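You operate a simulated robot arm through the tools that you are given. There is no shell and no other tool. Be economical: measure what you need, move in short steps, check, and stop when the job is done.

You are at the controls of a simulated robot arm. One attempt, no reset.

## Task
Fit the corner guard and the 3 MM divider into the shallow carton.
Fine: it is the carton under the blank; first move that blank to the marked spot; the other dividers stay in their stands.

Only the result counts: the job must be done as asked and must still hold three seconds after the hand-in. Knocking over, shifting, dropping, spilling or breaking anything else fails it.

## Robot
A 6-joint arm with a two-finger parallel gripper on a trunk, on a base that drives. Base frame: it is fixed to the floor where the robot stands at the start and does not move with it; the origin is under the middle of the robot, x ahead of it, y to its left, z up; the surface under the hand at the start is at about z = 850. Lengths are in mm, angles in degrees, forces in N, time in s.
With the tool pointing down near the work surface it reaches from about 320 to 700 mm from the robot's upright axis, wherever it stands. Its first joint turns from -166.0 to 166.0 degrees. Places, roughly: corner of the shallow carton [400, -100, 900]; groove in the shallow carton [500, -200, 900]; marked spot for finished blanks [500, 200, 800]. Payload 4.1 kg.
The TCP is the grasp point between the finger pads, 23 mm short of the fingertips. In the tool frame z runs along the fingers and y along their closing line. Largest opening 94 mm; finger width 38, thickness 10; the body of the gripper, 54 by 96 mm, starts 39 mm behind the TCP.
Orientation is that of the tool frame in the base frame, as a unit quaternion [x, y, z, w]. With the fingers straight down and closing along the base's y, the tool's x points along the base's -x, its y along +y and its z along -z.

## Interface
- The arm moves only by the tool move_arm. Its argument "series" is a list of rows, each an object (a shift or turn left out is 0, a gripper value left out holds the last) with "slide": the shift along the tool's x, y, z in units of 30 mm (1.0 is 30 mm), a list of three; "dr": the turn, a rotation vector about the tool's x, y, z in units of 8 degrees (1.0 is 8 degrees), a list of three; "gripper": the closure, from 0 (fully open) to 1 (shut). In form: [{"slide": [dx, dy, dz], "dr": [rx, ry, rz], "gripper": gripper}, ...]. A call has 1 to 10 rows; each row shifts and turns the commanded pose from where the row before left it, along the tool's axes as they then stand. A call with a number of a shift or a turn outside -1 to 1 is refused whole. Rows are played at 5 a second. More than 50 mm and 8.6 degrees between two rows, or a gripper value outside its range, and nothing of the call is played. Where a pose cannot be reached the arm comes as near as it can. A force on the tool above 40 N (or 10 N above the force at the start of the call, whichever is more), or a blocked arm, ends the call early, and 0.2 s more pass. Each finger travels about 45 mm/s and halts on what it meets, pressing with about 23 N; the grip force reading is that of the motor and also rises with nothing between the fingers. The clock runs only during rows and for 0.2 s after the last one: add rows that do not move to give the fingers time. It gives the time, the measured TCP pose, the force on the tool (base axes), the opening and the grip force at its end, in the units of the frame above (readings bear some noise), with the torque about the TCP (base axes, N m) and any sound that the robot's microphone picked up.
- Cameras (640 x 400 px; columns grow to the right, rows downward): "scene" is now at [17.6, 154.2, 1527]; the picture's right is [-0.06, -1.00, 0.00], its down [-0.78, 0.05, -0.62] and it looks along [0.62, -0.04, -0.78] (base axes); focal length 273 px, centre (320, 200). "wrist" rides on the gripper at [86, 16, -75] in the tool frame; the picture's right is [-0.18, 0.98, 0.00], its down [-0.58, -0.11, -0.81] and it looks along [-0.79, -0.15, 0.59] (tool axes); focal length 243 px, centre (320, 200). There is no depth. A picture from a camera that has moved, and an enlarged one, comes with that camera's place and axes in the base frame and with its lens. The place of the scene camera against the robot may be out by one fixed shift of up to 12 mm in any direction.
- grab_frame(camera): a new picture of that camera. No time passes.
- raise_lower(by): slides the trunk up (or, below 0, down) by that many mm; the arm and the scene camera ride with it, the base frame stays. It gives what a move gives, with no picture.
- roll_base(legs): drives the robot by 1 to 6 legs, each [ahead, turn to the left] in mm and degrees, along the robot's own axes; the way and the turn of a leg run together, so that a leg with both is an arc; at most 1500 mm and 180 degrees a leg. The arm and the cameras ride along, it lands a little off, and it stops where it bumps. It gives what a move gives.
- turn_head(pan, tilt): turns the head with the scene camera to pan (to the left, within 155 degrees either way) and tilt (down, from -29 to 69), counted from straight ahead of the robot. It gives what a move gives.
- close_up(camera, box): a new picture of the part [left, top, right, bottom] of that camera's present view, enlarged. No time passes.
- hand_in(): hands the job in; it is judged then, once.

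Work in short steps. Places have to be worked out from the pictures, the camera data and where the tool is seen: move nearer, look again, correct. Check each grasp and each placing, and mend what went wrong. You have 120 turns and 90 pictures in all, those below and enlarged ones among them. Open the gripper and draw the arm clear of the work before you hand the job in, unless the task says otherwise; then end with one line.

The tools are called after "Call:" by a JSON object that holds its "op" and its "data". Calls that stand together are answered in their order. move_arm: Moves the arm, as the interface text tells. Its arguments: {"type":"object","properties":{"series":{"type":"array"}},"required":["series"]} The other tools are called the same way: raise_lower (by) slides the trunk up or down; roll_base (legs) drives the base; turn_head (pan, tilt) turns the head that bears the scene camera; grab_frame (camera) takes a picture; close_up (camera, box) takes an enlarged picture of a part of a camera's view; hand_in () hands the job in.

At the start:

```text
time_s: 0.0
eef_pos: [357.4, 70.7, 1192.8]
tool_rot: [0.0, 1.0, 0.0, -0.001]
wrist_force: [-0.6, 0.7, -0.6]
moment: [-0.01, -0.01, -0.04]
opening: 93.9
grip_force: 0.1
trunk travel left (down, up): [-500.0, 90.0]
robot x, y, heading: [-0.7, 0.3, -0.2]
head pan, tilt: [-3.6, 51.5]
```

scene: 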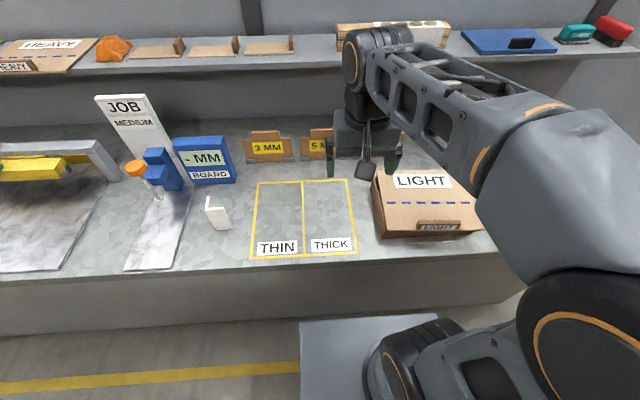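
wrist: 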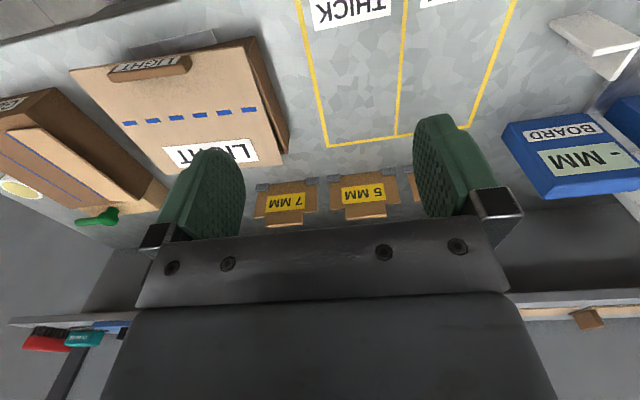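

The start pictures show the carton with the LIGHT blank at the right, a marked area split THIN/THICK, dividers in stands and a corner guard. I'll enlarge parts of the view before moving.

Call:
{"op": "close_up", "data": {"camera": "scene", "box": [80, 80, 280, 280]}}

Call:
{"op": "close_up", "data": {"camera": "scene", "box": [230, 110, 500, 280]}}

Call:
{"op": "close_up", "data": {"camera": "wrist", "box": [0, 20, 300, 240]}}

```text
2.00 times, centred on (180, 180) of scene
camera zoom: at [17.6, 154.2, 1527.0], right [-0.06, -1.0, 0.0], down [-0.78, 0.05, -0.62], along [0.62, -0.04, -0.78], focal length 545 px, centre (600, 240)
```

zoom: 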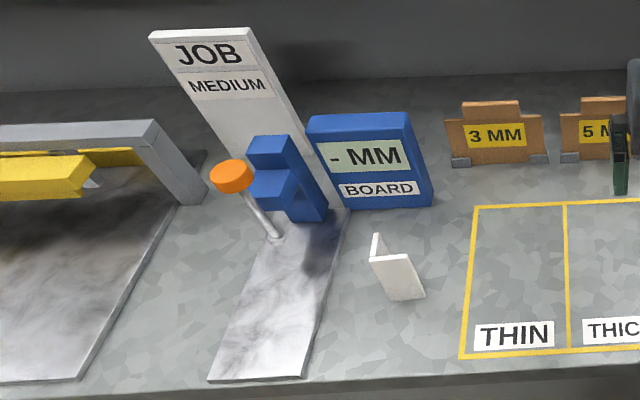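

```text
2.35 times, centred on (365, 195) of scene
camera zoom: at [17.6, 154.2, 1527.0], right [-0.06, -1.0, 0.0], down [-0.78, 0.05, -0.62], along [0.62, -0.04, -0.78], focal length 642 px, centre (214, 212)
```

zoom: 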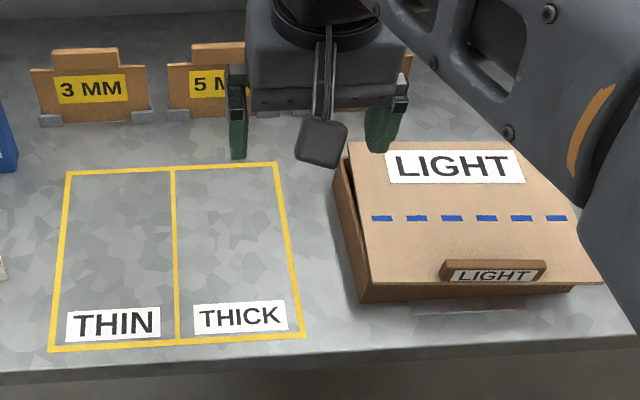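

```text
1.82 times, centred on (150, 130) of wrist
camera zoom: at [270.5, 87.6, 1268.2], right [0.18, 0.98, 0.0], down [0.58, -0.11, 0.81], along [0.79, -0.15, -0.59], focal length 441 px, centre (629, 327)
```

zoom: 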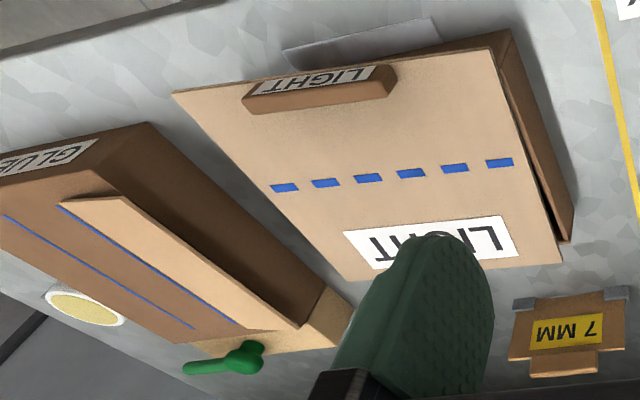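

A LIGHT blank lies on the carton, and another carton (GLUE) sits to the right. I'll pan the head to see the rest and look for hints on THIN vs THICK.

Call:
{"op": "turn_head", "data": {"pan": -45, "tilt": 40}}

Call:
{"op": "grab_frame", "data": {"camera": "scene"}}

Call:
{"op": "turn_head", "data": {"pan": 45, "tilt": 40}}

Call:
{"op": "grab_frame", "data": {"camera": "scene"}}

Call:
{"op": "turn_head", "data": {"pan": 0, "tilt": 20}}

Call:
{"op": "grab_frame", "data": {"camera": "scene"}}

```text
time_s: 1.1
eef_pos: [357.3, 69.7, 1192.5]
tool_rot: [-0.001, 1.0, 0.0, 0.0]
wrist_force: [0.4, -0.1, -0.1]
moment: [-0.01, 0.03, -0.03]
opening: 94.1
grip_force: 0.0
trunk travel left (down, up): [-500.0, 90.0]
robot x, y, heading: [-0.2, -1.8, -0.1]
head pan, tilt: [-45.0, 40.0]
```

```text
84 pictures are left
camera scene: at [2.3, 98.8, 1543.2], right [-0.71, -0.71, 0.0], down [-0.46, 0.45, -0.77], along [0.54, -0.54, -0.64], focal length 273 px, centre (320, 200)
```

scene: 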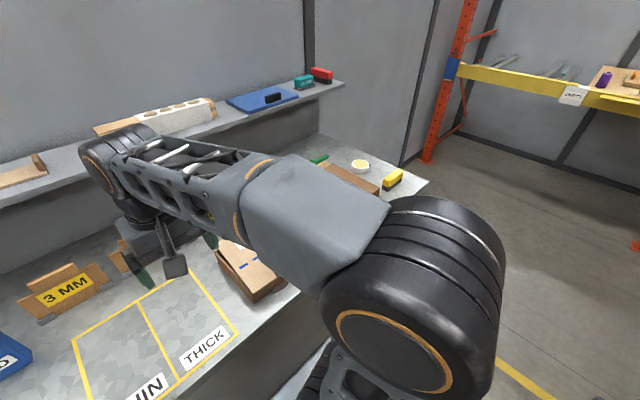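

```text
time_s: 2.7
eef_pos: [357.5, 70.2, 1191.8]
tool_rot: [0.0, 1.0, 0.0, -0.001]
wrist_force: [0.3, 0.5, -0.4]
moment: [-0.03, 0.0, 0.0]
opening: 93.8
grip_force: 0.0
trunk travel left (down, up): [-500.0, 90.0]
robot x, y, heading: [-1.7, -4.8, 0.4]
head pan, tilt: [45.0, 40.0]
```

```text
83 pictures are left
camera scene: at [2.3, 219.0, 1543.2], right [0.71, -0.71, 0.0], down [-0.45, -0.45, -0.77], along [0.54, 0.54, -0.64], focal length 273 px, centre (320, 200)
```

scene: 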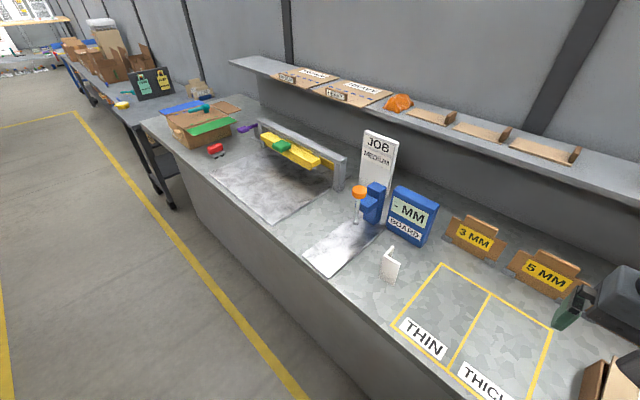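

```text
time_s: 3.9
eef_pos: [356.1, 69.0, 1193.3]
tool_rot: [0.0, 1.0, 0.0, 0.0]
wrist_force: [-0.3, 0.6, 0.6]
moment: [0.04, -0.04, 0.03]
opening: 94.0
grip_force: 0.1
trunk travel left (down, up): [-500.0, 90.0]
robot x, y, heading: [-1.1, 1.2, -0.4]
head pan, tilt: [0.0, 20.0]
```

```text
82 pictures are left
camera scene: at [35.3, 159.0, 1574.6], right [0.0, -1.0, 0.0], down [-0.34, 0.0, -0.94], along [0.94, 0.0, -0.34], focal length 273 px, centre (320, 200)
```

scene: 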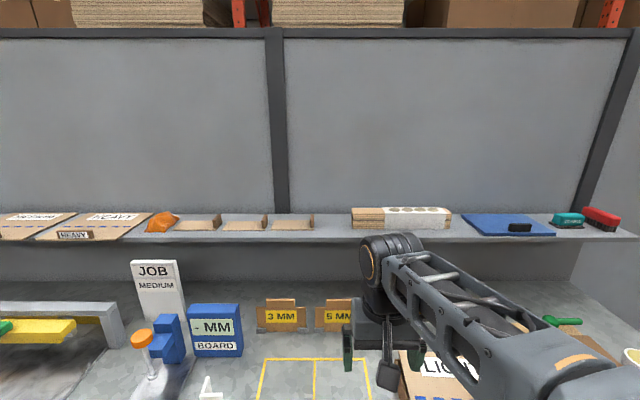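

Measured from the first picture, the yellow area spans roughly x 360–645, y 15–322. The blank is about 240×250, so it only fits the whole area, and its grip bar is near (407,-192). I'll move the hand above the bar, then look.

Call:
{"op": "move_arm", "data": {"series": [{"slide": [-0.1, -0.87, 0.45], "gripper": 0}, {"slide": [-0.1, -0.87, 0.45]}, {"slide": [-0.1, -0.87, 0.45]}, {"slide": [-0.1, -0.87, 0.45]}, {"slide": [-0.1, -0.87, 0.45]}, {"slide": [-0.1, -0.87, 0.45]}, {"slide": [-0.1, -0.87, 0.45]}, {"slide": [-0.1, -0.87, 0.45]}, {"slide": [-0.1, -0.87, 0.45]}, {"slide": [-0.1, -0.87, 0.45]}]}}

Call:
{"op": "turn_head", "data": {"pan": -20, "tilt": 55}}

Call:
{"op": "grab_frame", "data": {"camera": "scene"}}

Call:
{"op": "grab_frame", "data": {"camera": "wrist"}}

```text
time_s: 6.0
eef_pos: [386.1, -191.6, 1057.2]
tool_rot: [0.0, 1.0, 0.0, 0.0]
wrist_force: [1.2, -0.8, 0.1]
moment: [0.0, 0.01, -0.03]
opening: 94.1
grip_force: 0.1
trunk travel left (down, up): [-500.0, 90.0]
robot x, y, heading: [-0.3, 2.1, -0.2]
head pan, tilt: [0.0, 20.0]
```

```text
time_s: 7.1
eef_pos: [384.4, -192.4, 1059.6]
tool_rot: [-0.001, 1.0, 0.0, 0.001]
wrist_force: [0.2, 0.5, 0.3]
moment: [0.01, 0.01, 0.0]
opening: 94.0
grip_force: 0.1
trunk travel left (down, up): [-500.0, 90.0]
robot x, y, heading: [-1.3, -0.7, 0.2]
head pan, tilt: [-20.0, 55.0]
```

```text
81 pictures are left
camera scene: at [10.0, 134.2, 1522.6], right [-0.34, -0.94, 0.0], down [-0.77, 0.28, -0.57], along [0.54, -0.2, -0.82], focal length 273 px, centre (320, 200)
```

scene: 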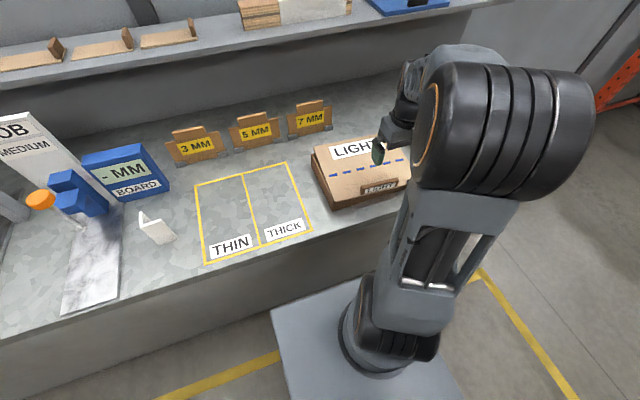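

```text
80 pictures are left
camera wrist: at [299.0, -173.7, 1133.3], right [0.18, 0.98, 0.0], down [0.58, -0.11, 0.81], along [0.79, -0.15, -0.59], focal length 243 px, centre (320, 200)
```

wrist: 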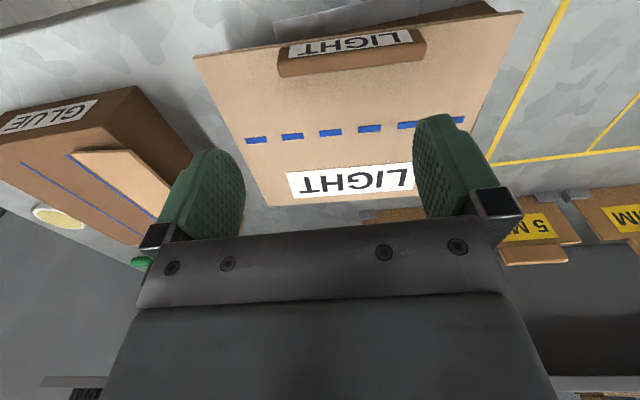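

Wrist view puts the bar at about (400,-168), running along y. I'll turn the hand 88° so it closes along x, and then look from the side.

Call:
{"op": "move_arm", "data": {"series": [{"dr": [0, 0, 1]}, {"dr": [0, 0, 1]}, {"dr": [0, 0, 1]}, {"dr": [0, 0, 1]}, {"dr": [0, 0, 1]}, {"dr": [0, 0, 1]}, {"dr": [0, 0, 1]}, {"dr": [0, 0, 1]}, {"dr": [0, 0, 1]}, {"dr": [0, 0, 1]}]}}

Call:
{"op": "move_arm", "data": {"series": [{"dr": [0, 0, 1]}, {"dr": [0, 0, 0.25]}, {"slide": [0.4, -0.25, 0.8]}, {"slide": [0.4, -0.25, 0.8]}]}}

Call:
{"op": "grab_frame", "data": {"camera": "wrist"}}

Call:
{"op": "grab_frame", "data": {"camera": "scene"}}

```text
time_s: 9.3
eef_pos: [387.0, -190.8, 1057.1]
tool_rot: [0.644, 0.765, 0.0, 0.0]
wrist_force: [-0.3, 1.5, 1.1]
moment: [0.0, 0.02, 0.0]
opening: 94.0
grip_force: 0.1
trunk travel left (down, up): [-500.0, 90.0]
robot x, y, heading: [0.7, 1.7, -0.1]
head pan, tilt: [-20.0, 55.0]
```

```text
time_s: 10.3
eef_pos: [371.9, -167.0, 1009.6]
tool_rot: [0.707, 0.707, 0.0, 0.001]
wrist_force: [1.1, 0.7, 0.3]
moment: [-0.01, 0.02, -0.04]
opening: 93.9
grip_force: 0.1
trunk travel left (down, up): [-500.0, 90.0]
robot x, y, heading: [-1.3, 0.7, -0.2]
head pan, tilt: [-20.0, 55.0]
```

```text
79 pictures are left
camera wrist: at [389.0, -79.3, 1084.7], right [0.98, -0.18, 0.0], down [-0.11, -0.58, 0.81], along [-0.15, -0.79, -0.59], focal length 243 px, centre (320, 200)
```

wrist: 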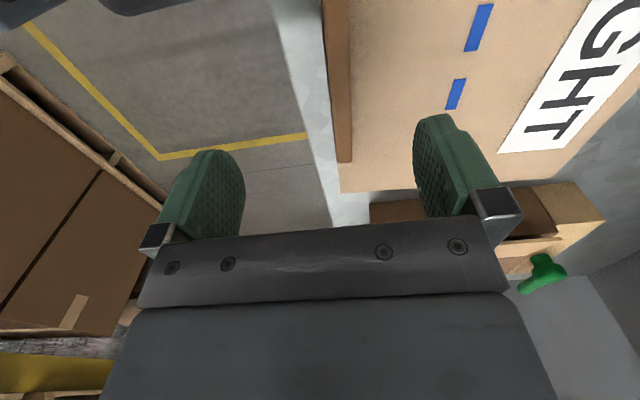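

```text
78 pictures are left
camera scene: at [10.0, 134.2, 1522.6], right [-0.34, -0.94, 0.0], down [-0.77, 0.28, -0.57], along [0.54, -0.2, -0.82], focal length 273 px, centre (320, 200)
```

scene: 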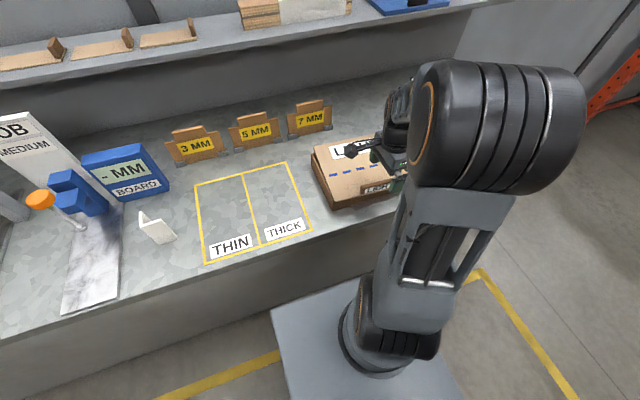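

Combining both wrist views, the bar's top is at z≈945, centre ≈(386,-169), yawed about 3°, about 107 long and about 13 thick. I'll centre over it, yaw 3° and lower.

Call:
{"op": "move_arm", "data": {"series": [{"dr": [0, 0, 0.4], "slide": [0, 0.47, 0.3]}, {"slide": [0, 0, 0.7]}]}}

Call:
{"op": "grab_frame", "data": {"camera": "wrist"}}

Call:
{"op": "close_up", "data": {"camera": "scene", "box": [300, 100, 440, 220]}}

```text
time_s: 10.9
eef_pos: [385.5, -165.9, 980.3]
tool_rot: [0.727, 0.687, 0.0, 0.0]
wrist_force: [-0.6, -0.3, 0.4]
moment: [0.02, -0.01, -0.01]
opening: 94.0
grip_force: 0.0
trunk travel left (down, up): [-500.0, 90.0]
robot x, y, heading: [-0.8, 2.2, 0.1]
head pan, tilt: [-20.0, 55.0]
```

```text
77 pictures are left
camera wrist: at [407.3, -80.1, 1055.0], right [0.97, -0.24, 0.0], down [-0.14, -0.57, 0.81], along [-0.19, -0.78, -0.59], focal length 243 px, centre (320, 200)
```

wrist: 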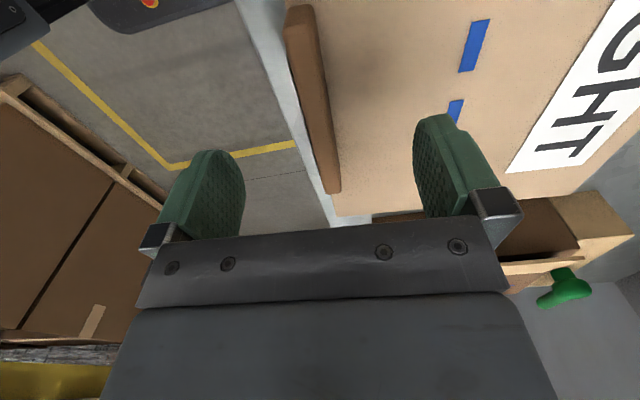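

```text
3.33 times, centred on (370, 160) of scene
camera zoom: at [10.2, 134.1, 1522.6], right [-0.34, -0.94, 0.0], down [-0.77, 0.28, -0.57], along [0.54, -0.2, -0.82], focal length 909 px, centre (153, 333)
```

zoom: 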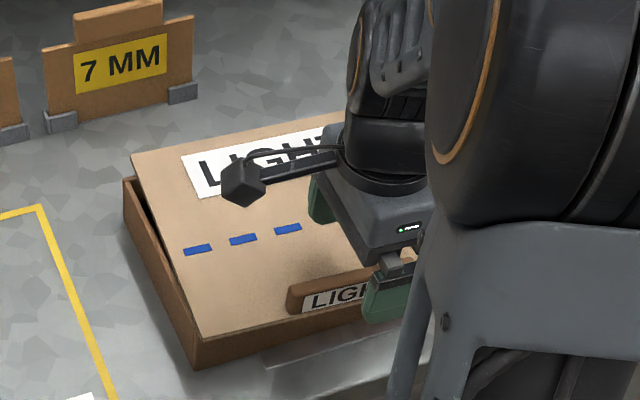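

The bar centre checks out at (387,-171), top at about 940. I'll lower to TCP z≈945 with the tips straddling the bar, and look.

Call:
{"op": "move_arm", "data": {"series": [{"slide": [-0.13, 0.05, 0.6]}, {"slide": [0, 0, 0.6]}, {}]}}

Call:
{"op": "grab_frame", "data": {"camera": "wrist"}}

Call:
{"op": "close_up", "data": {"camera": "scene", "box": [330, 130, 430, 220]}}

```text
time_s: 11.7
eef_pos: [387.5, -169.0, 942.3]
tool_rot: [0.726, 0.687, 0.0, 0.0]
wrist_force: [0.2, 0.3, -0.2]
moment: [0.0, 0.02, -0.02]
opening: 93.9
grip_force: 0.0
trunk travel left (down, up): [-500.0, 90.0]
robot x, y, heading: [2.6, 2.6, -0.0]
head pan, tilt: [-20.0, 55.0]
```

```text
75 pictures are left
camera wrist: at [408.4, -83.0, 1017.5], right [0.97, -0.24, 0.0], down [-0.14, -0.57, 0.81], along [-0.19, -0.78, -0.59], focal length 243 px, centre (320, 200)
```

wrist: 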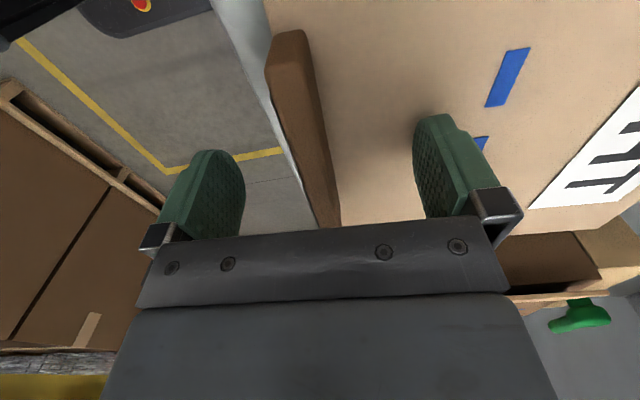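

```text
4.44 times, centred on (380, 175) of scene
camera zoom: at [10.0, 134.2, 1522.6], right [-0.34, -0.94, 0.0], down [-0.77, 0.28, -0.57], along [0.54, -0.2, -0.82], focal length 1212 px, centre (53, 311)
```

zoom: 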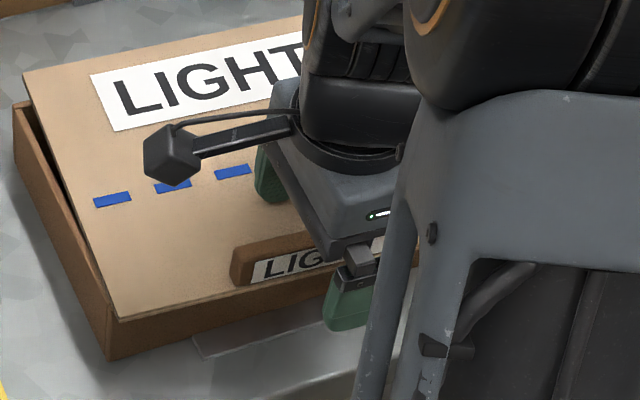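

The bar's far end triangulates to a top at z≈934. I'll lower 5 mm more and close on the bar.

Call:
{"op": "move_arm", "data": {"series": [{"slide": [0, 0, 0.17]}, {"gripper": 0.5}, {"gripper": 0.8}, {"gripper": 1}, {"gripper": 1}, {"gripper": 1}, {"gripper": 1}]}}

```text
time_s: 13.0
eef_pos: [385.9, -171.8, 939.5]
tool_rot: [0.727, 0.687, 0.0, 0.001]
wrist_force: [-0.2, 0.8, 19.9]
moment: [0.53, -0.23, 0.16]
opening: 13.0
grip_force: 16.7
trunk travel left (down, up): [-500.0, 90.0]
robot x, y, heading: [1.3, -0.6, -0.2]
head pan, tilt: [-20.0, 55.0]
stopped in row 6: the force on the tool passed its limit at 42 N (the readings are from after the stop); the commanded pose is now the measured one
```

The opening of 13 mm matches the bar. The upward force suggests the tips also touch the blank. I'll lift 30 mm and check.

Call:
{"op": "move_arm", "data": {"series": [{"slide": [0, 0, -0.2], "gripper": 1}, {"slide": [0, 0, -0.4]}, {"slide": [0, 0, -0.6]}, {}]}}

Call:
{"op": "grab_frame", "data": {"camera": "scene"}}

Call:
{"op": "grab_frame", "data": {"camera": "wrist"}}

```text
time_s: 14.0
eef_pos: [386.7, -170.0, 974.3]
tool_rot: [0.727, 0.687, -0.001, -0.001]
wrist_force: [-0.6, -0.7, -0.5]
moment: [-0.03, 0.06, -0.03]
opening: 12.8
grip_force: 22.8
trunk travel left (down, up): [-500.0, 90.0]
robot x, y, heading: [1.5, 2.1, 0.0]
head pan, tilt: [-20.0, 55.0]
```

```text
73 pictures are left
camera scene: at [9.8, 134.2, 1522.5], right [-0.34, -0.94, 0.0], down [-0.77, 0.28, -0.57], along [0.54, -0.2, -0.82], focal length 273 px, centre (320, 200)
```

scene: 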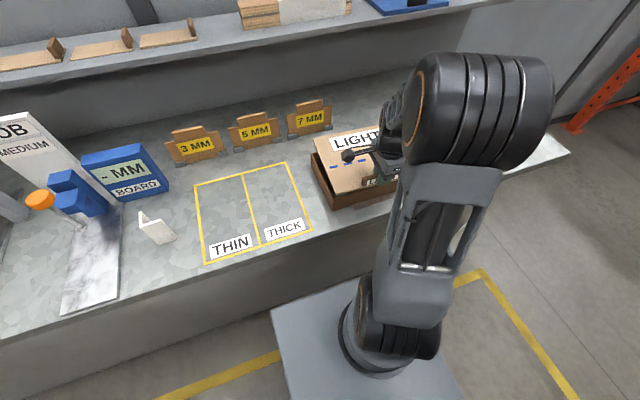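

```text
72 pictures are left
camera wrist: at [407.6, -83.9, 1049.5], right [0.97, -0.24, 0.0], down [-0.14, -0.57, 0.81], along [-0.19, -0.78, -0.59], focal length 243 px, centre (320, 200)
```

wrist: 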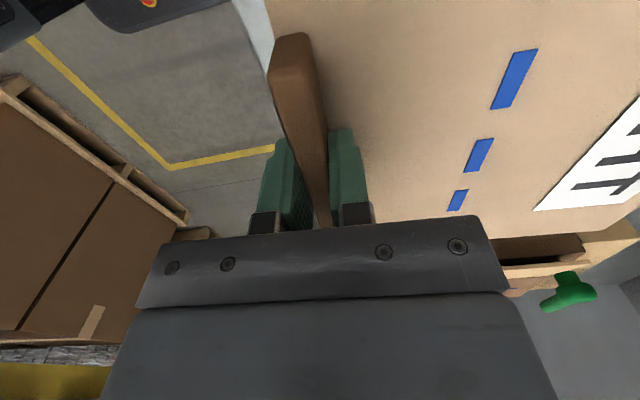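

The blank is held level and lifts clear. The yellow area centres on about (494,178) and is axis-aligned. I'll unrotate 3°, raise, and carry to bar at (390,180).

Call:
{"op": "move_arm", "data": {"series": [{"slide": [0, 0, -0.7]}, {"dr": [0, 0, -0.38]}, {"slide": [0.4, 0, 0]}, {"slide": [0.8, 0, 0]}, {"slide": [0.9, 0, 0]}, {"slide": [0.9, 0, 0]}, {"slide": [0.9, 0, 0]}, {"slide": [0.9, 0, 0]}, {"slide": [0.9, 0, 0]}, {"slide": [0.9, 0, 0]}]}}

Call:
{"op": "move_arm", "data": {"series": [{"slide": [0.9, 0, 0]}, {"slide": [0.9, 0, 0]}, {"slide": [0.9, 0, 0]}, {"slide": [0.9, 0, 0]}, {"slide": [0.8, 0, 0]}, {"slide": [0.4, 0, 0]}, {}]}}

Call:
{"op": "turn_head", "data": {"pan": 0, "tilt": 55}}

Call:
{"op": "grab_frame", "data": {"camera": "scene"}}

Call:
{"op": "grab_frame", "data": {"camera": "wrist"}}

```text
time_s: 16.2
eef_pos: [387.5, 25.9, 995.3]
tool_rot: [0.708, 0.706, -0.001, 0.0]
wrist_force: [-0.4, 0.0, -1.3]
moment: [-0.01, 0.08, -0.03]
opening: 12.5
grip_force: 22.7
trunk travel left (down, up): [-500.0, 90.0]
robot x, y, heading: [-2.1, 1.0, -0.1]
head pan, tilt: [-20.0, 55.0]
```

```text
time_s: 17.8
eef_pos: [390.4, 170.6, 994.5]
tool_rot: [0.709, 0.705, 0.0, -0.001]
wrist_force: [-0.4, -0.3, -0.7]
moment: [0.02, 0.11, -0.01]
opening: 12.7
grip_force: 22.9
trunk travel left (down, up): [-500.0, 90.0]
robot x, y, heading: [-0.5, -0.6, -0.2]
head pan, tilt: [-20.0, 55.0]
```

```text
time_s: 18.6
eef_pos: [389.3, 170.7, 995.1]
tool_rot: [0.708, 0.706, 0.0, 0.0]
wrist_force: [-0.1, -0.1, -1.5]
moment: [0.0, 0.07, -0.01]
opening: 12.6
grip_force: 23.2
trunk travel left (down, up): [-500.0, 90.0]
robot x, y, heading: [-1.3, 2.6, -0.1]
head pan, tilt: [0.0, 55.0]
```

```text
71 pictures are left
camera scene: at [14.3, 158.9, 1522.5], right [0.0, -1.0, 0.0], down [-0.82, 0.0, -0.57], along [0.57, 0.0, -0.82], focal length 273 px, centre (320, 200)
```

scene: 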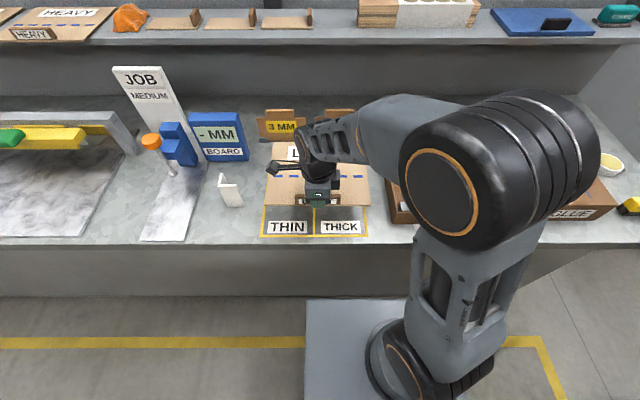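

```text
70 pictures are left
camera wrist: at [406.9, 258.3, 1069.6], right [0.98, -0.19, 0.0], down [-0.11, -0.58, 0.81], along [-0.15, -0.79, -0.59], focal length 243 px, centre (320, 200)
```

wrist: 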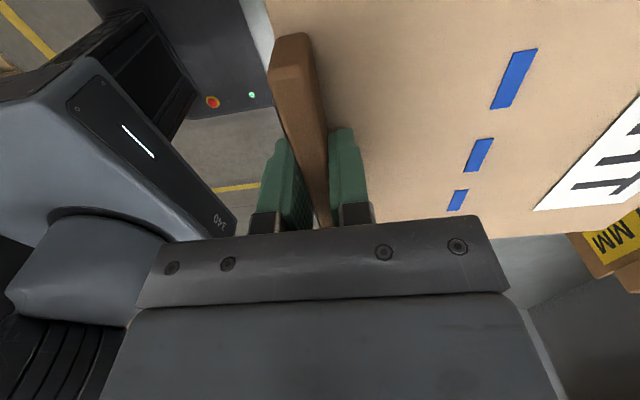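

Blank and area are aligned. I need about +10 mm in y and +3 mm in x; then lower to TCP ≈890, followed by small steps to contact.

Call:
{"op": "move_arm", "data": {"series": [{"slide": [0.32, 0.1, 0.4]}, {"slide": [0, 0, 0.6]}, {"slide": [0, 0, 0.7]}, {"slide": [0, 0, 0.7]}, {"slide": [0, 0, 0.6]}, {"slide": [0, 0, 0.3]}, {}]}}

Call:
{"op": "grab_frame", "data": {"camera": "scene"}}

```text
time_s: 20.2
eef_pos: [391.5, 181.5, 894.7]
tool_rot: [0.709, 0.706, -0.002, -0.001]
wrist_force: [-0.1, 0.3, -1.9]
moment: [0.0, 0.08, 0.0]
opening: 12.4
grip_force: 23.0
trunk travel left (down, up): [-500.0, 90.0]
robot x, y, heading: [1.5, 2.0, -0.4]
head pan, tilt: [0.0, 55.0]
```

```text
69 pictures are left
camera scene: at [14.3, 159.0, 1522.5], right [0.0, -1.0, 0.0], down [-0.82, 0.0, -0.57], along [0.57, 0.0, -0.82], focal length 273 px, centre (320, 200)
```

scene: 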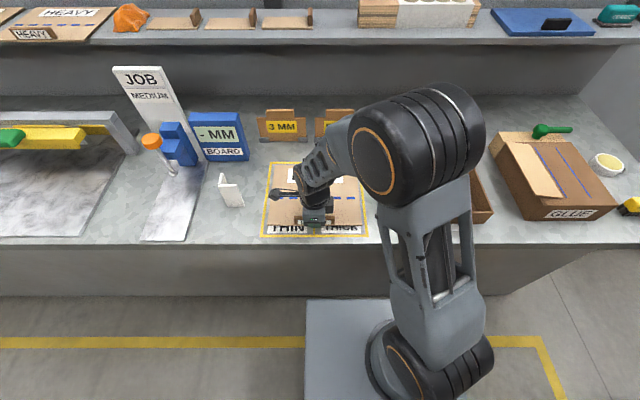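

Nearly down and nicely framed by the yellow lines. I'll take a close-up to check the centring before the last few millimetres.

Call:
{"op": "close_up", "data": {"camera": "scene", "box": [250, 150, 380, 250]}}

```text
4.00 times, centred on (315, 200) of scene
camera zoom: at [14.3, 159.0, 1522.5], right [0.0, -1.0, 0.0], down [-0.82, 0.0, -0.57], along [0.57, 0.0, -0.82], focal length 1091 px, centre (340, 200)
```

zoom: 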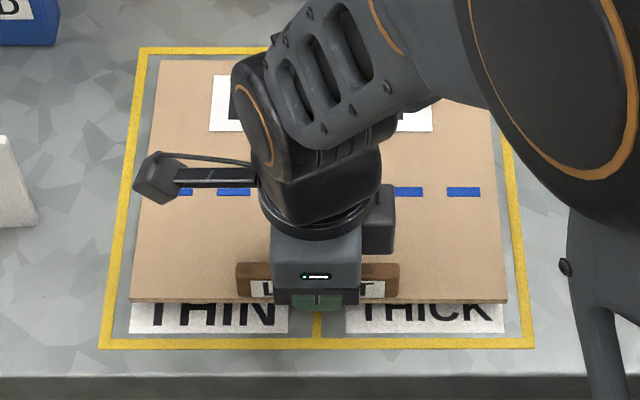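

Well centred; it will look balanced after the descent. Lowering to contact in small steps.

Call:
{"op": "move_arm", "data": {"series": [{"slide": [0, 0, 0.2]}, {"slide": [0, 0, 0.12]}, {"slide": [0, 0, 0.1]}, {"slide": [0, 0, 0.1]}, {}]}}

```text
time_s: 21.4
eef_pos: [390.6, 180.4, 880.3]
tool_rot: [0.709, 0.705, -0.001, -0.001]
wrist_force: [-0.8, 0.0, -0.7]
moment: [-0.11, -0.06, -0.05]
opening: 12.8
grip_force: 22.5
trunk travel left (down, up): [-500.0, 90.0]
robot x, y, heading: [-1.7, 2.2, -0.3]
head pan, tilt: [0.0, 55.0]
```

The wrist force is easing, so contact is near; continuing down 2 mm at a time.

Call:
{"op": "move_arm", "data": {"series": [{"slide": [0, 0, 0.07]}, {"slide": [0, 0, 0.07]}, {}]}}

Call:
{"op": "close_up", "data": {"camera": "scene", "box": [250, 150, 380, 250]}}

```text
time_s: 22.2
eef_pos: [391.8, 181.6, 880.9]
tool_rot: [0.709, 0.705, 0.003, 0.0]
wrist_force: [-3.6, -2.8, 22.8]
moment: [-0.57, 0.37, 0.01]
opening: 12.8
grip_force: 23.0
trunk travel left (down, up): [-500.0, 90.0]
robot x, y, heading: [-1.4, 2.2, -0.0]
head pan, tilt: [0.0, 55.0]
stopped in row 3: the force on the tool passed its limit at 41 N (the readings are from after the stop); the commanded pose is now the measured one
```

```text
4.00 times, centred on (315, 200) of scene
camera zoom: at [12.2, 158.0, 1522.6], right [0.0, -1.0, 0.0], down [-0.82, 0.0, -0.57], along [0.57, 0.0, -0.82], focal length 1091 px, centre (340, 200)
```

zoom: 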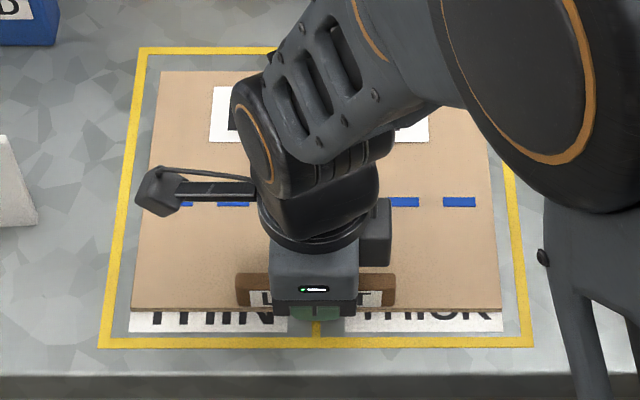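

Landed inside the lines with firm contact. I'll ease off 1 mm, open and rise.

Call:
{"op": "move_arm", "data": {"series": [{"slide": [0, 0, -0.03]}, {"gripper": 0.6}, {"gripper": 0.5}, {}, {"slide": [0, 0, -0.5]}, {"slide": [0, 0, -1]}, {"slide": [0, 0, -1]}, {"slide": [0, 0, -1]}, {"slide": [0, 0, -1], "gripper": 0}, {"slide": [0, 0, -1]}]}}

Call:
{"op": "move_arm", "data": {"series": [{"slide": [1, 0, -0.5], "dr": [0, 0, -1]}, {"slide": [1, 0, 0], "dr": [0, 0, -1]}, {"slide": [1, 0, 0], "dr": [0, 0, -1]}, {"slide": [0.5, 0, 0], "dr": [0, 0, -1]}, {"dr": [0, 0, -1]}, {"dr": [0, 0, -1]}, {"dr": [0, 0, -1]}, {"dr": [0, 0, -1]}, {"dr": [0, 0, -1]}, {"dr": [0, 0, -1]}]}}

Call:
{"op": "grab_frame", "data": {"camera": "scene"}}

Call:
{"op": "grab_frame", "data": {"camera": "wrist"}}

```text
time_s: 24.4
eef_pos: [391.9, 182.6, 1042.6]
tool_rot: [0.709, 0.705, 0.002, -0.001]
wrist_force: [-0.2, 0.3, 0.2]
moment: [-0.01, 0.02, -0.04]
opening: 94.1
grip_force: 0.0
trunk travel left (down, up): [-500.0, 90.0]
robot x, y, heading: [-0.2, 2.5, 0.2]
head pan, tilt: [0.0, 55.0]
```

```text
time_s: 26.6
eef_pos: [373.0, 282.7, 1058.6]
tool_rot: [0.087, 0.996, 0.002, 0.001]
wrist_force: [-0.1, -0.1, 0.1]
moment: [0.02, 0.01, -0.01]
opening: 94.1
grip_force: 0.1
trunk travel left (down, up): [-500.0, 90.0]
robot x, y, heading: [0.9, -3.8, -0.1]
head pan, tilt: [0.0, 55.0]
```

```text
66 pictures are left
camera scene: at [14.3, 159.0, 1522.5], right [0.0, -1.0, 0.0], down [-0.82, 0.0, -0.57], along [0.57, 0.0, -0.82], focal length 273 px, centre (320, 200)
```

scene: 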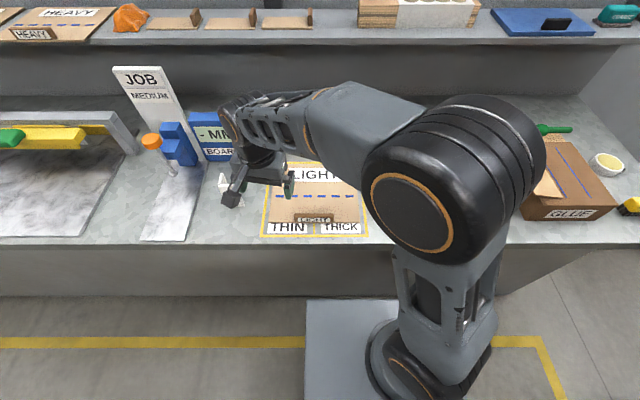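

```text
65 pictures are left
camera wrist: at [291.5, 316.0, 1133.6], right [0.35, 0.94, 0.0], down [0.55, -0.21, 0.81], along [0.76, -0.28, -0.59], focal length 243 px, centre (320, 200)
```

wrist: 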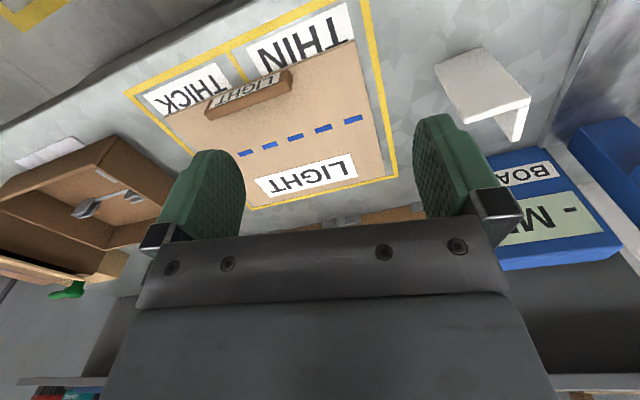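

The blank lies within the area. Now enlarging the carton interior and the corner guard.

Call:
{"op": "close_up", "data": {"camera": "wrist", "box": [0, 120, 180, 300]}}

Call:
{"op": "close_up", "data": {"camera": "wrist", "box": [400, 30, 560, 150]}}

```text
2.22 times, centred on (90, 210) of wrist
camera zoom: at [291.5, 316.0, 1133.6], right [0.35, 0.94, 0.0], down [0.55, -0.21, 0.81], along [0.76, -0.28, -0.59], focal length 539 px, centre (831, 178)
```

zoom: 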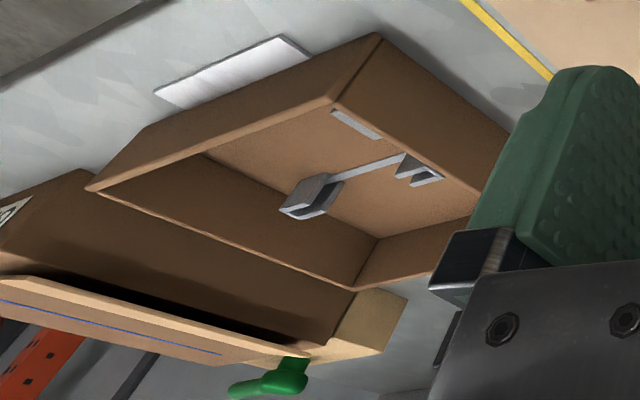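

```text
3.33 times, centred on (480, 90) of wrist
camera zoom: at [291.5, 316.0, 1133.6], right [0.35, 0.94, 0.0], down [0.55, -0.21, 0.81], along [0.76, -0.28, -0.59], focal length 809 px, centre (-213, 567)
```

zoom: 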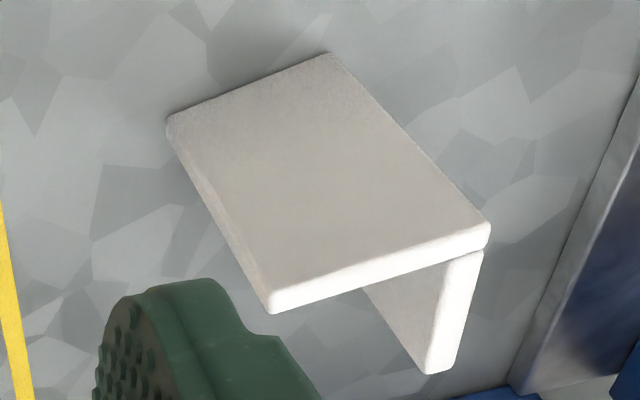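

The guard seems to be an upright L. A bigger scene zoom of it and of the carton will help pin it down.

Call:
{"op": "turn_head", "data": {"pan": 25, "tilt": 55}}

Call:
{"op": "grab_frame", "data": {"camera": "scene"}}

```text
time_s: 27.5
eef_pos: [375.5, 284.1, 1057.9]
tool_rot: [0.089, 0.996, 0.001, 0.001]
wrist_force: [-0.3, -0.2, 0.0]
moment: [-0.01, 0.01, -0.05]
opening: 94.3
grip_force: 0.0
trunk travel left (down, up): [-500.0, 90.0]
robot x, y, heading: [-1.7, 1.7, 0.0]
head pan, tilt: [25.0, 55.0]
```

```text
62 pictures are left
camera scene: at [7.6, 189.4, 1522.5], right [0.42, -0.91, 0.0], down [-0.74, -0.34, -0.57], along [0.52, 0.24, -0.82], focal length 273 px, centre (320, 200)
```

scene: 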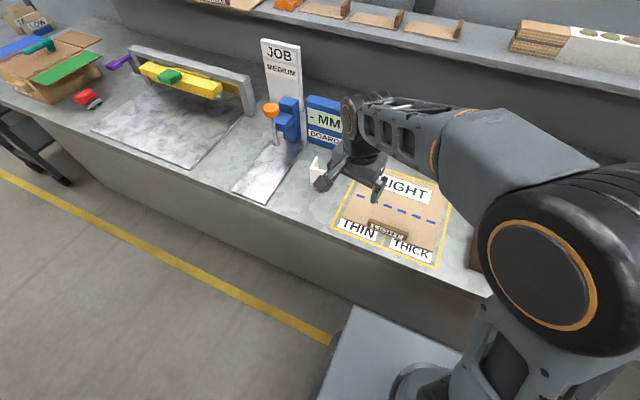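

The guard is an upright L: wings about 50 mm, about 95 tall, corner near (458,440), one wing toward -y and the other toward +x. Now I'll bring the arm over toward the carton to view its inside, with the head turned to the guard meanwhile.

Call:
{"op": "move_arm", "data": {"series": [{"dr": [0, 0, -0.6], "slide": [0, -0.9, -0.2]}, {"dr": [0, 0, -0.65], "slide": [0, -1, -0.2]}, {"slide": [0, -1, -0.2]}, {"slide": [0, -1, -0.2]}, {"slide": [0, -1, -0.2]}, {"slide": [0, -1, -0.2]}, {"slide": [0, -1, -0.2]}, {"slide": [0, -1, -0.2]}, {"slide": [0, -1, -0.2]}, {"slide": [0, -1, -0.2]}]}}

Call:
{"op": "move_arm", "data": {"series": [{"slide": [0.2, -1, -0.2]}, {"slide": [0.2, -1, -0.2]}, {"slide": [0.2, -1, 0]}, {"slide": [0.2, -1, 0]}, {"slide": [0.2, -1, 0]}, {"slide": [0.1, -0.4, 0]}, {}]}}

Call:
{"op": "grab_frame", "data": {"camera": "wrist"}}

Call:
{"op": "close_up", "data": {"camera": "scene", "box": [260, 110, 390, 230]}}

```text
time_s: 29.7
eef_pos: [364.8, -16.7, 1118.9]
tool_rot: [0.002, 1.0, 0.002, 0.001]
wrist_force: [0.0, -0.6, -0.3]
moment: [0.01, 0.0, 0.03]
opening: 94.0
grip_force: 0.1
trunk travel left (down, up): [-500.0, 90.0]
robot x, y, heading: [-1.5, 1.4, -0.1]
head pan, tilt: [25.0, 55.0]
```

```text
time_s: 31.3
eef_pos: [331.6, -175.6, 1128.5]
tool_rot: [0.002, 1.0, 0.002, 0.002]
wrist_force: [-0.6, -0.4, -0.7]
moment: [0.01, 0.0, -0.01]
opening: 94.1
grip_force: 0.1
trunk travel left (down, up): [-500.0, 90.0]
robot x, y, heading: [-3.9, 0.6, -0.2]
head pan, tilt: [25.0, 55.0]
```

```text
61 pictures are left
camera wrist: at [244.1, -158.2, 1203.6], right [0.19, 0.98, 0.0], down [0.58, -0.11, 0.81], along [0.79, -0.15, -0.59], focal length 243 px, centre (320, 200)
```

wrist: 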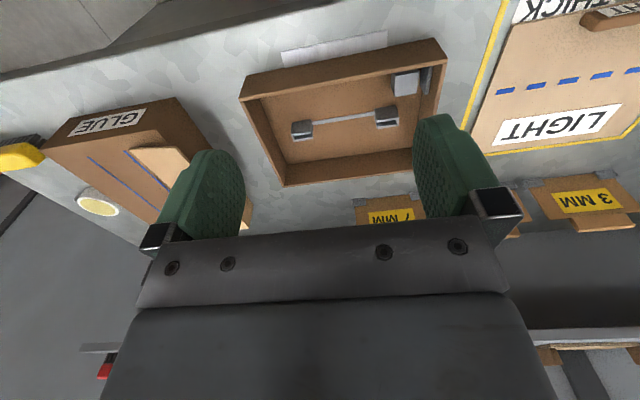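

```text
3.33 times, centred on (325, 170) of scene
camera zoom: at [7.5, 189.3, 1522.5], right [0.42, -0.91, 0.0], down [-0.74, -0.35, -0.57], along [0.52, 0.24, -0.82], focal length 909 px, centre (303, 300)
```

zoom: 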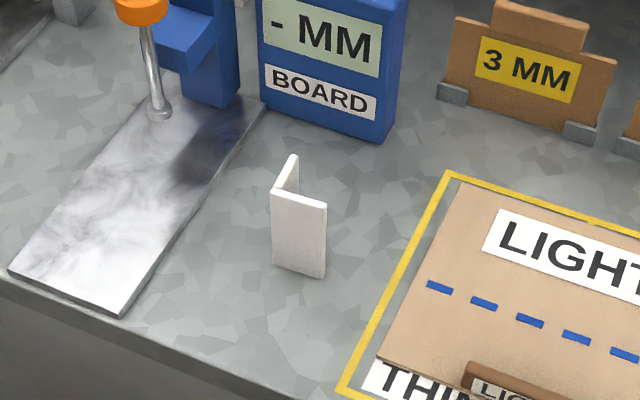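

Clear view now. Enlarging the carton interior.

Call:
{"op": "close_up", "data": {"camera": "wrist", "box": [230, 20, 450, 200]}}

Call:
{"op": "close_up", "data": {"camera": "scene", "box": [300, 130, 350, 210]}}

```text
2.22 times, centred on (340, 110) of wrist
camera zoom: at [244.1, -158.2, 1203.6], right [0.19, 0.98, 0.0], down [0.58, -0.11, 0.81], along [0.79, -0.15, -0.59], focal length 539 px, centre (276, 400)
```

zoom: 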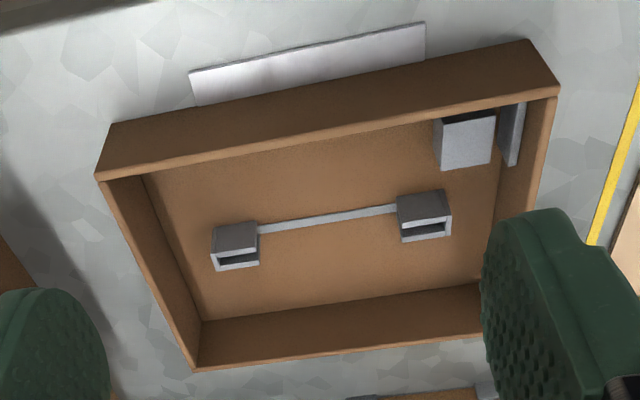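

```text
5.00 times, centred on (325, 170) of scene
camera zoom: at [7.5, 189.3, 1522.5], right [0.42, -0.91, 0.0], down [-0.74, -0.35, -0.57], along [0.52, 0.24, -0.82], focal length 1364 px, centre (295, 350)
```

zoom: 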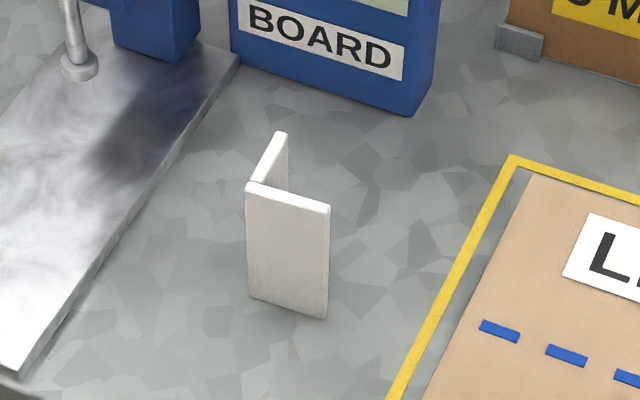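

The carton's near-left corner holds a grey block with an L-slot, matching the guard's present orientation; a groove holder for the divider is in the middle. I go to the guard for a closer wrist view.

Call:
{"op": "move_arm", "data": {"series": [{"slide": [-0.1, 1, 0.05]}, {"slide": [-0.1, 1, 0.05]}, {"slide": [-0.1, 1, 0.05]}, {"slide": [-0.1, 1, 0.05]}, {"slide": [-0.1, 1, 0.05]}, {"slide": [-0.1, 1, 0.05]}, {"slide": [-0.1, 1, 0.05]}, {"slide": [-0.1, 1, 0.05]}, {"slide": [-0.1, 1, 0.05]}, {"slide": [-0.1, 1, 0.05]}]}}

Call:
{"op": "move_arm", "data": {"series": [{"slide": [-0.1, 1, 0.05]}, {"slide": [-0.1, 1, 0.05]}, {"slide": [-0.1, 1, 0.05]}, {"slide": [-0.1, 1, 0.05]}, {"slide": [-0.1, 1, 0.05]}, {"slide": [-0.1, 1, 0.05]}, {"slide": [-0.1, 1, 0.05]}, {"slide": [-0.1, 1, 0.05]}, {"slide": [-0.1, 1, 0.05]}, {"slide": [-0.1, 1, 0.05]}]}}

Call:
{"op": "grab_frame", "data": {"camera": "wrist"}}

Call:
{"op": "turn_head", "data": {"pan": -20, "tilt": 69}}

Call:
{"op": "grab_frame", "data": {"camera": "scene"}}

```text
time_s: 33.5
eef_pos: [363.6, 127.4, 1115.7]
tool_rot: [0.002, 1.0, 0.003, 0.001]
wrist_force: [-0.7, -0.2, -0.2]
moment: [0.01, -0.01, 0.01]
opening: 94.1
grip_force: 0.1
trunk travel left (down, up): [-500.0, 90.0]
robot x, y, heading: [-0.4, -2.5, -0.2]
head pan, tilt: [25.0, 55.0]
```

```text
time_s: 35.7
eef_pos: [395.0, 427.6, 1100.2]
tool_rot: [0.003, 1.0, 0.001, 0.002]
wrist_force: [-0.2, 0.6, -0.4]
moment: [0.0, -0.02, -0.02]
opening: 93.8
grip_force: 0.0
trunk travel left (down, up): [-500.0, 90.0]
robot x, y, heading: [-1.6, -1.4, -0.1]
head pan, tilt: [25.0, 55.0]
```

```text
57 pictures are left
camera wrist: at [308.9, 445.1, 1175.7], right [0.19, 0.98, 0.0], down [0.58, -0.11, 0.81], along [0.79, -0.15, -0.59], focal length 243 px, centre (320, 200)
```

wrist: 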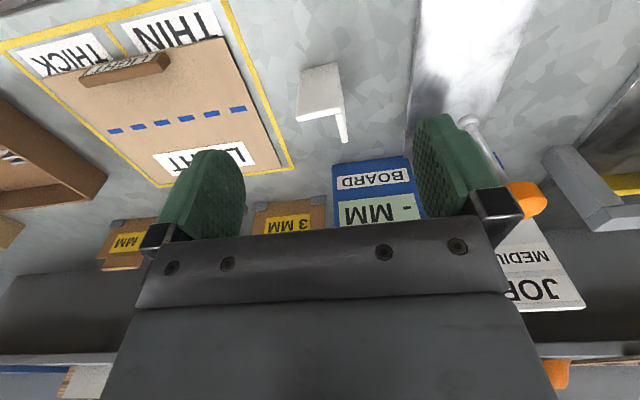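

```text
time_s: 36.9
eef_pos: [395.9, 426.7, 1101.3]
tool_rot: [0.002, 1.0, 0.002, 0.001]
wrist_force: [-0.3, -0.1, 1.2]
moment: [-0.01, -0.04, -0.03]
opening: 93.9
grip_force: 0.0
trunk travel left (down, up): [-500.0, 90.0]
robot x, y, heading: [-0.8, 1.2, 0.1]
head pan, tilt: [-20.0, 68.8]
```

```text
56 pictures are left
camera scene: at [-5.3, 139.9, 1507.1], right [-0.34, -0.94, 0.0], down [-0.88, 0.32, -0.36], along [0.34, -0.12, -0.93], focal length 273 px, centre (320, 200)
```

scene: 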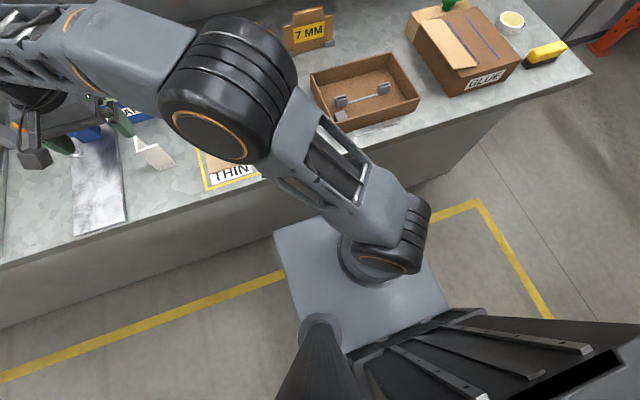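

The base plate seems to have about 70 mm clearance in front; I can think about driving for the divider later. First zoom on the guard.

Call:
{"op": "close_up", "data": {"camera": "wrist", "box": [280, 50, 370, 150]}}

```text
4.00 times, centred on (325, 100) of wrist
camera zoom: at [308.7, 444.1, 1176.1], right [0.19, 0.98, 0.0], down [0.58, -0.11, 0.81], along [0.79, -0.15, -0.59], focal length 970 px, centre (300, 600)
```

zoom: 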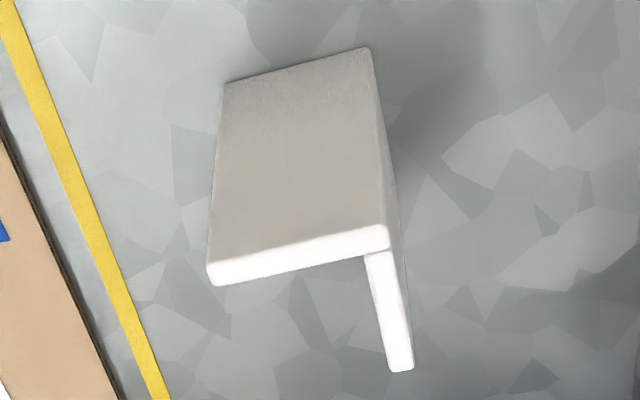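

Triangulated: guard outer corner ≈(456,439), wings ≈47 mm, top z≈951, yaw ≈1.5°. I'll grip the +x-going wing with TCP at (485,437,943), stopping first at z≈985 to verify.

Call:
{"op": "move_arm", "data": {"series": [{"slide": [-1, 0.1, 0], "dr": [0, 0, -0.19]}, {"slide": [-1, 0.1, 0]}, {"slide": [-0.98, 0.1, 0]}, {"slide": [0, 0, 1]}, {"slide": [0, 0, 1]}, {"slide": [0, 0, 1]}, {"slide": [0, 0, 0.8]}, {}]}}

Call:
{"op": "grab_frame", "data": {"camera": "wrist"}}

```text
time_s: 38.6
eef_pos: [483.8, 435.9, 988.7]
tool_rot: [-0.011, 1.0, 0.002, 0.002]
wrist_force: [0.5, -0.4, 0.1]
moment: [0.03, 0.0, -0.02]
opening: 93.9
grip_force: 0.1
trunk travel left (down, up): [-500.0, 90.0]
robot x, y, heading: [-3.5, 3.4, -0.0]
head pan, tilt: [-20.0, 68.8]
```

```text
54 pictures are left
camera wrist: at [396.0, 451.9, 1063.1], right [0.16, 0.99, 0.0], down [0.58, -0.1, 0.81], along [0.8, -0.13, -0.59], focal length 243 px, centre (320, 200)
```

wrist: 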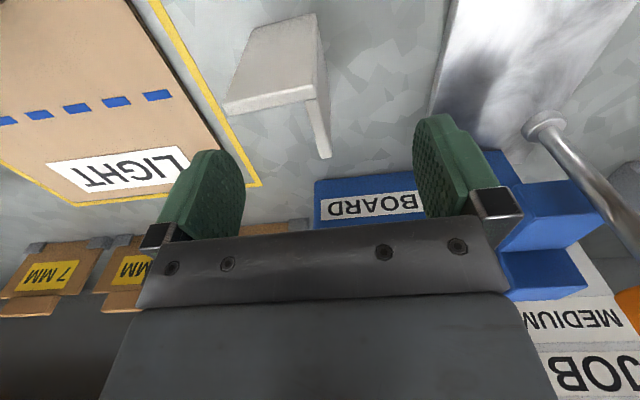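

The wing's end confirms at (501,437.6). Lowering 45 mm and closing.

Call:
{"op": "move_arm", "data": {"series": [{"slide": [-0.03, 0.04, 0.6]}, {"slide": [0, 0, 0.6]}, {"slide": [0, 0, 0.3]}, {"gripper": 0.5}, {"gripper": 0.8}, {"gripper": 1}, {"gripper": 1}, {"gripper": 1}, {"gripper": 1}]}}

Call:
{"op": "grab_frame", "data": {"camera": "wrist"}}

```text
time_s: 39.2
eef_pos: [485.1, 437.2, 972.9]
tool_rot: [-0.011, 1.0, 0.007, 0.009]
wrist_force: [-0.7, -1.4, 18.7]
moment: [-0.89, 0.32, -0.02]
opening: 94.1
grip_force: 0.1
trunk travel left (down, up): [-500.0, 90.0]
robot x, y, heading: [-0.4, -0.4, -0.3]
head pan, tilt: [-20.0, 68.8]
stopped in row 2: the force on the tool passed its limit at 53 N (the readings are from after the stop); the commanded pose is now the measured one
```

```text
53 pictures are left
camera wrist: at [397.4, 452.4, 1046.8], right [0.16, 0.99, 0.02], down [0.57, -0.11, 0.82], along [0.81, -0.12, -0.58], focal length 243 px, centre (320, 200)
```

wrist: 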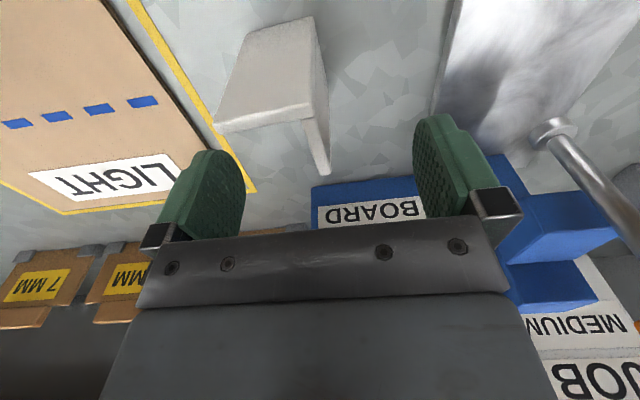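

The moment indicates the −y finger's tip landed on the −y end of the front wing (about (468,389)). I back up and zoom to re-measure the yaw.

Call:
{"op": "move_arm", "data": {"series": [{"slide": [0, 0, -0.6]}, {"slide": [0, 0, -0.4]}, {}]}}

Call:
{"op": "close_up", "data": {"camera": "wrist", "box": [200, 0, 360, 170]}}

```text
time_s: 40.0
eef_pos: [484.3, 438.6, 1001.0]
tool_rot: [-0.012, 1.0, 0.006, 0.008]
wrist_force: [0.4, -0.3, 0.3]
moment: [-0.02, 0.02, 0.01]
opening: 93.9
grip_force: 0.1
trunk travel left (down, up): [-500.0, 90.0]
robot x, y, heading: [2.3, -1.3, -0.3]
head pan, tilt: [-20.0, 68.8]
```

```text
2.35 times, centred on (280, 85) of wrist
camera zoom: at [396.9, 453.4, 1073.9], right [0.16, 0.99, 0.01], down [0.57, -0.11, 0.81], along [0.8, -0.12, -0.58], focal length 571 px, centre (414, 471)
```

zoom: 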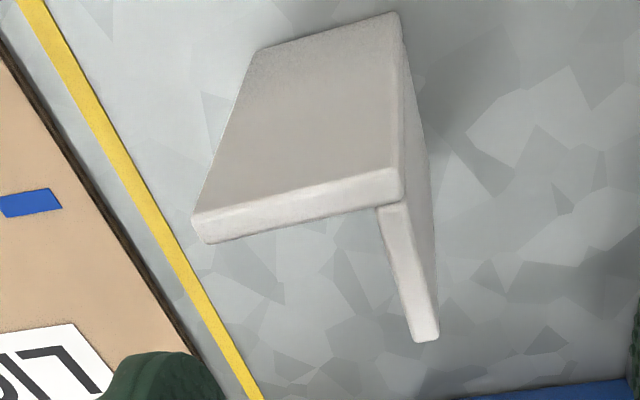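

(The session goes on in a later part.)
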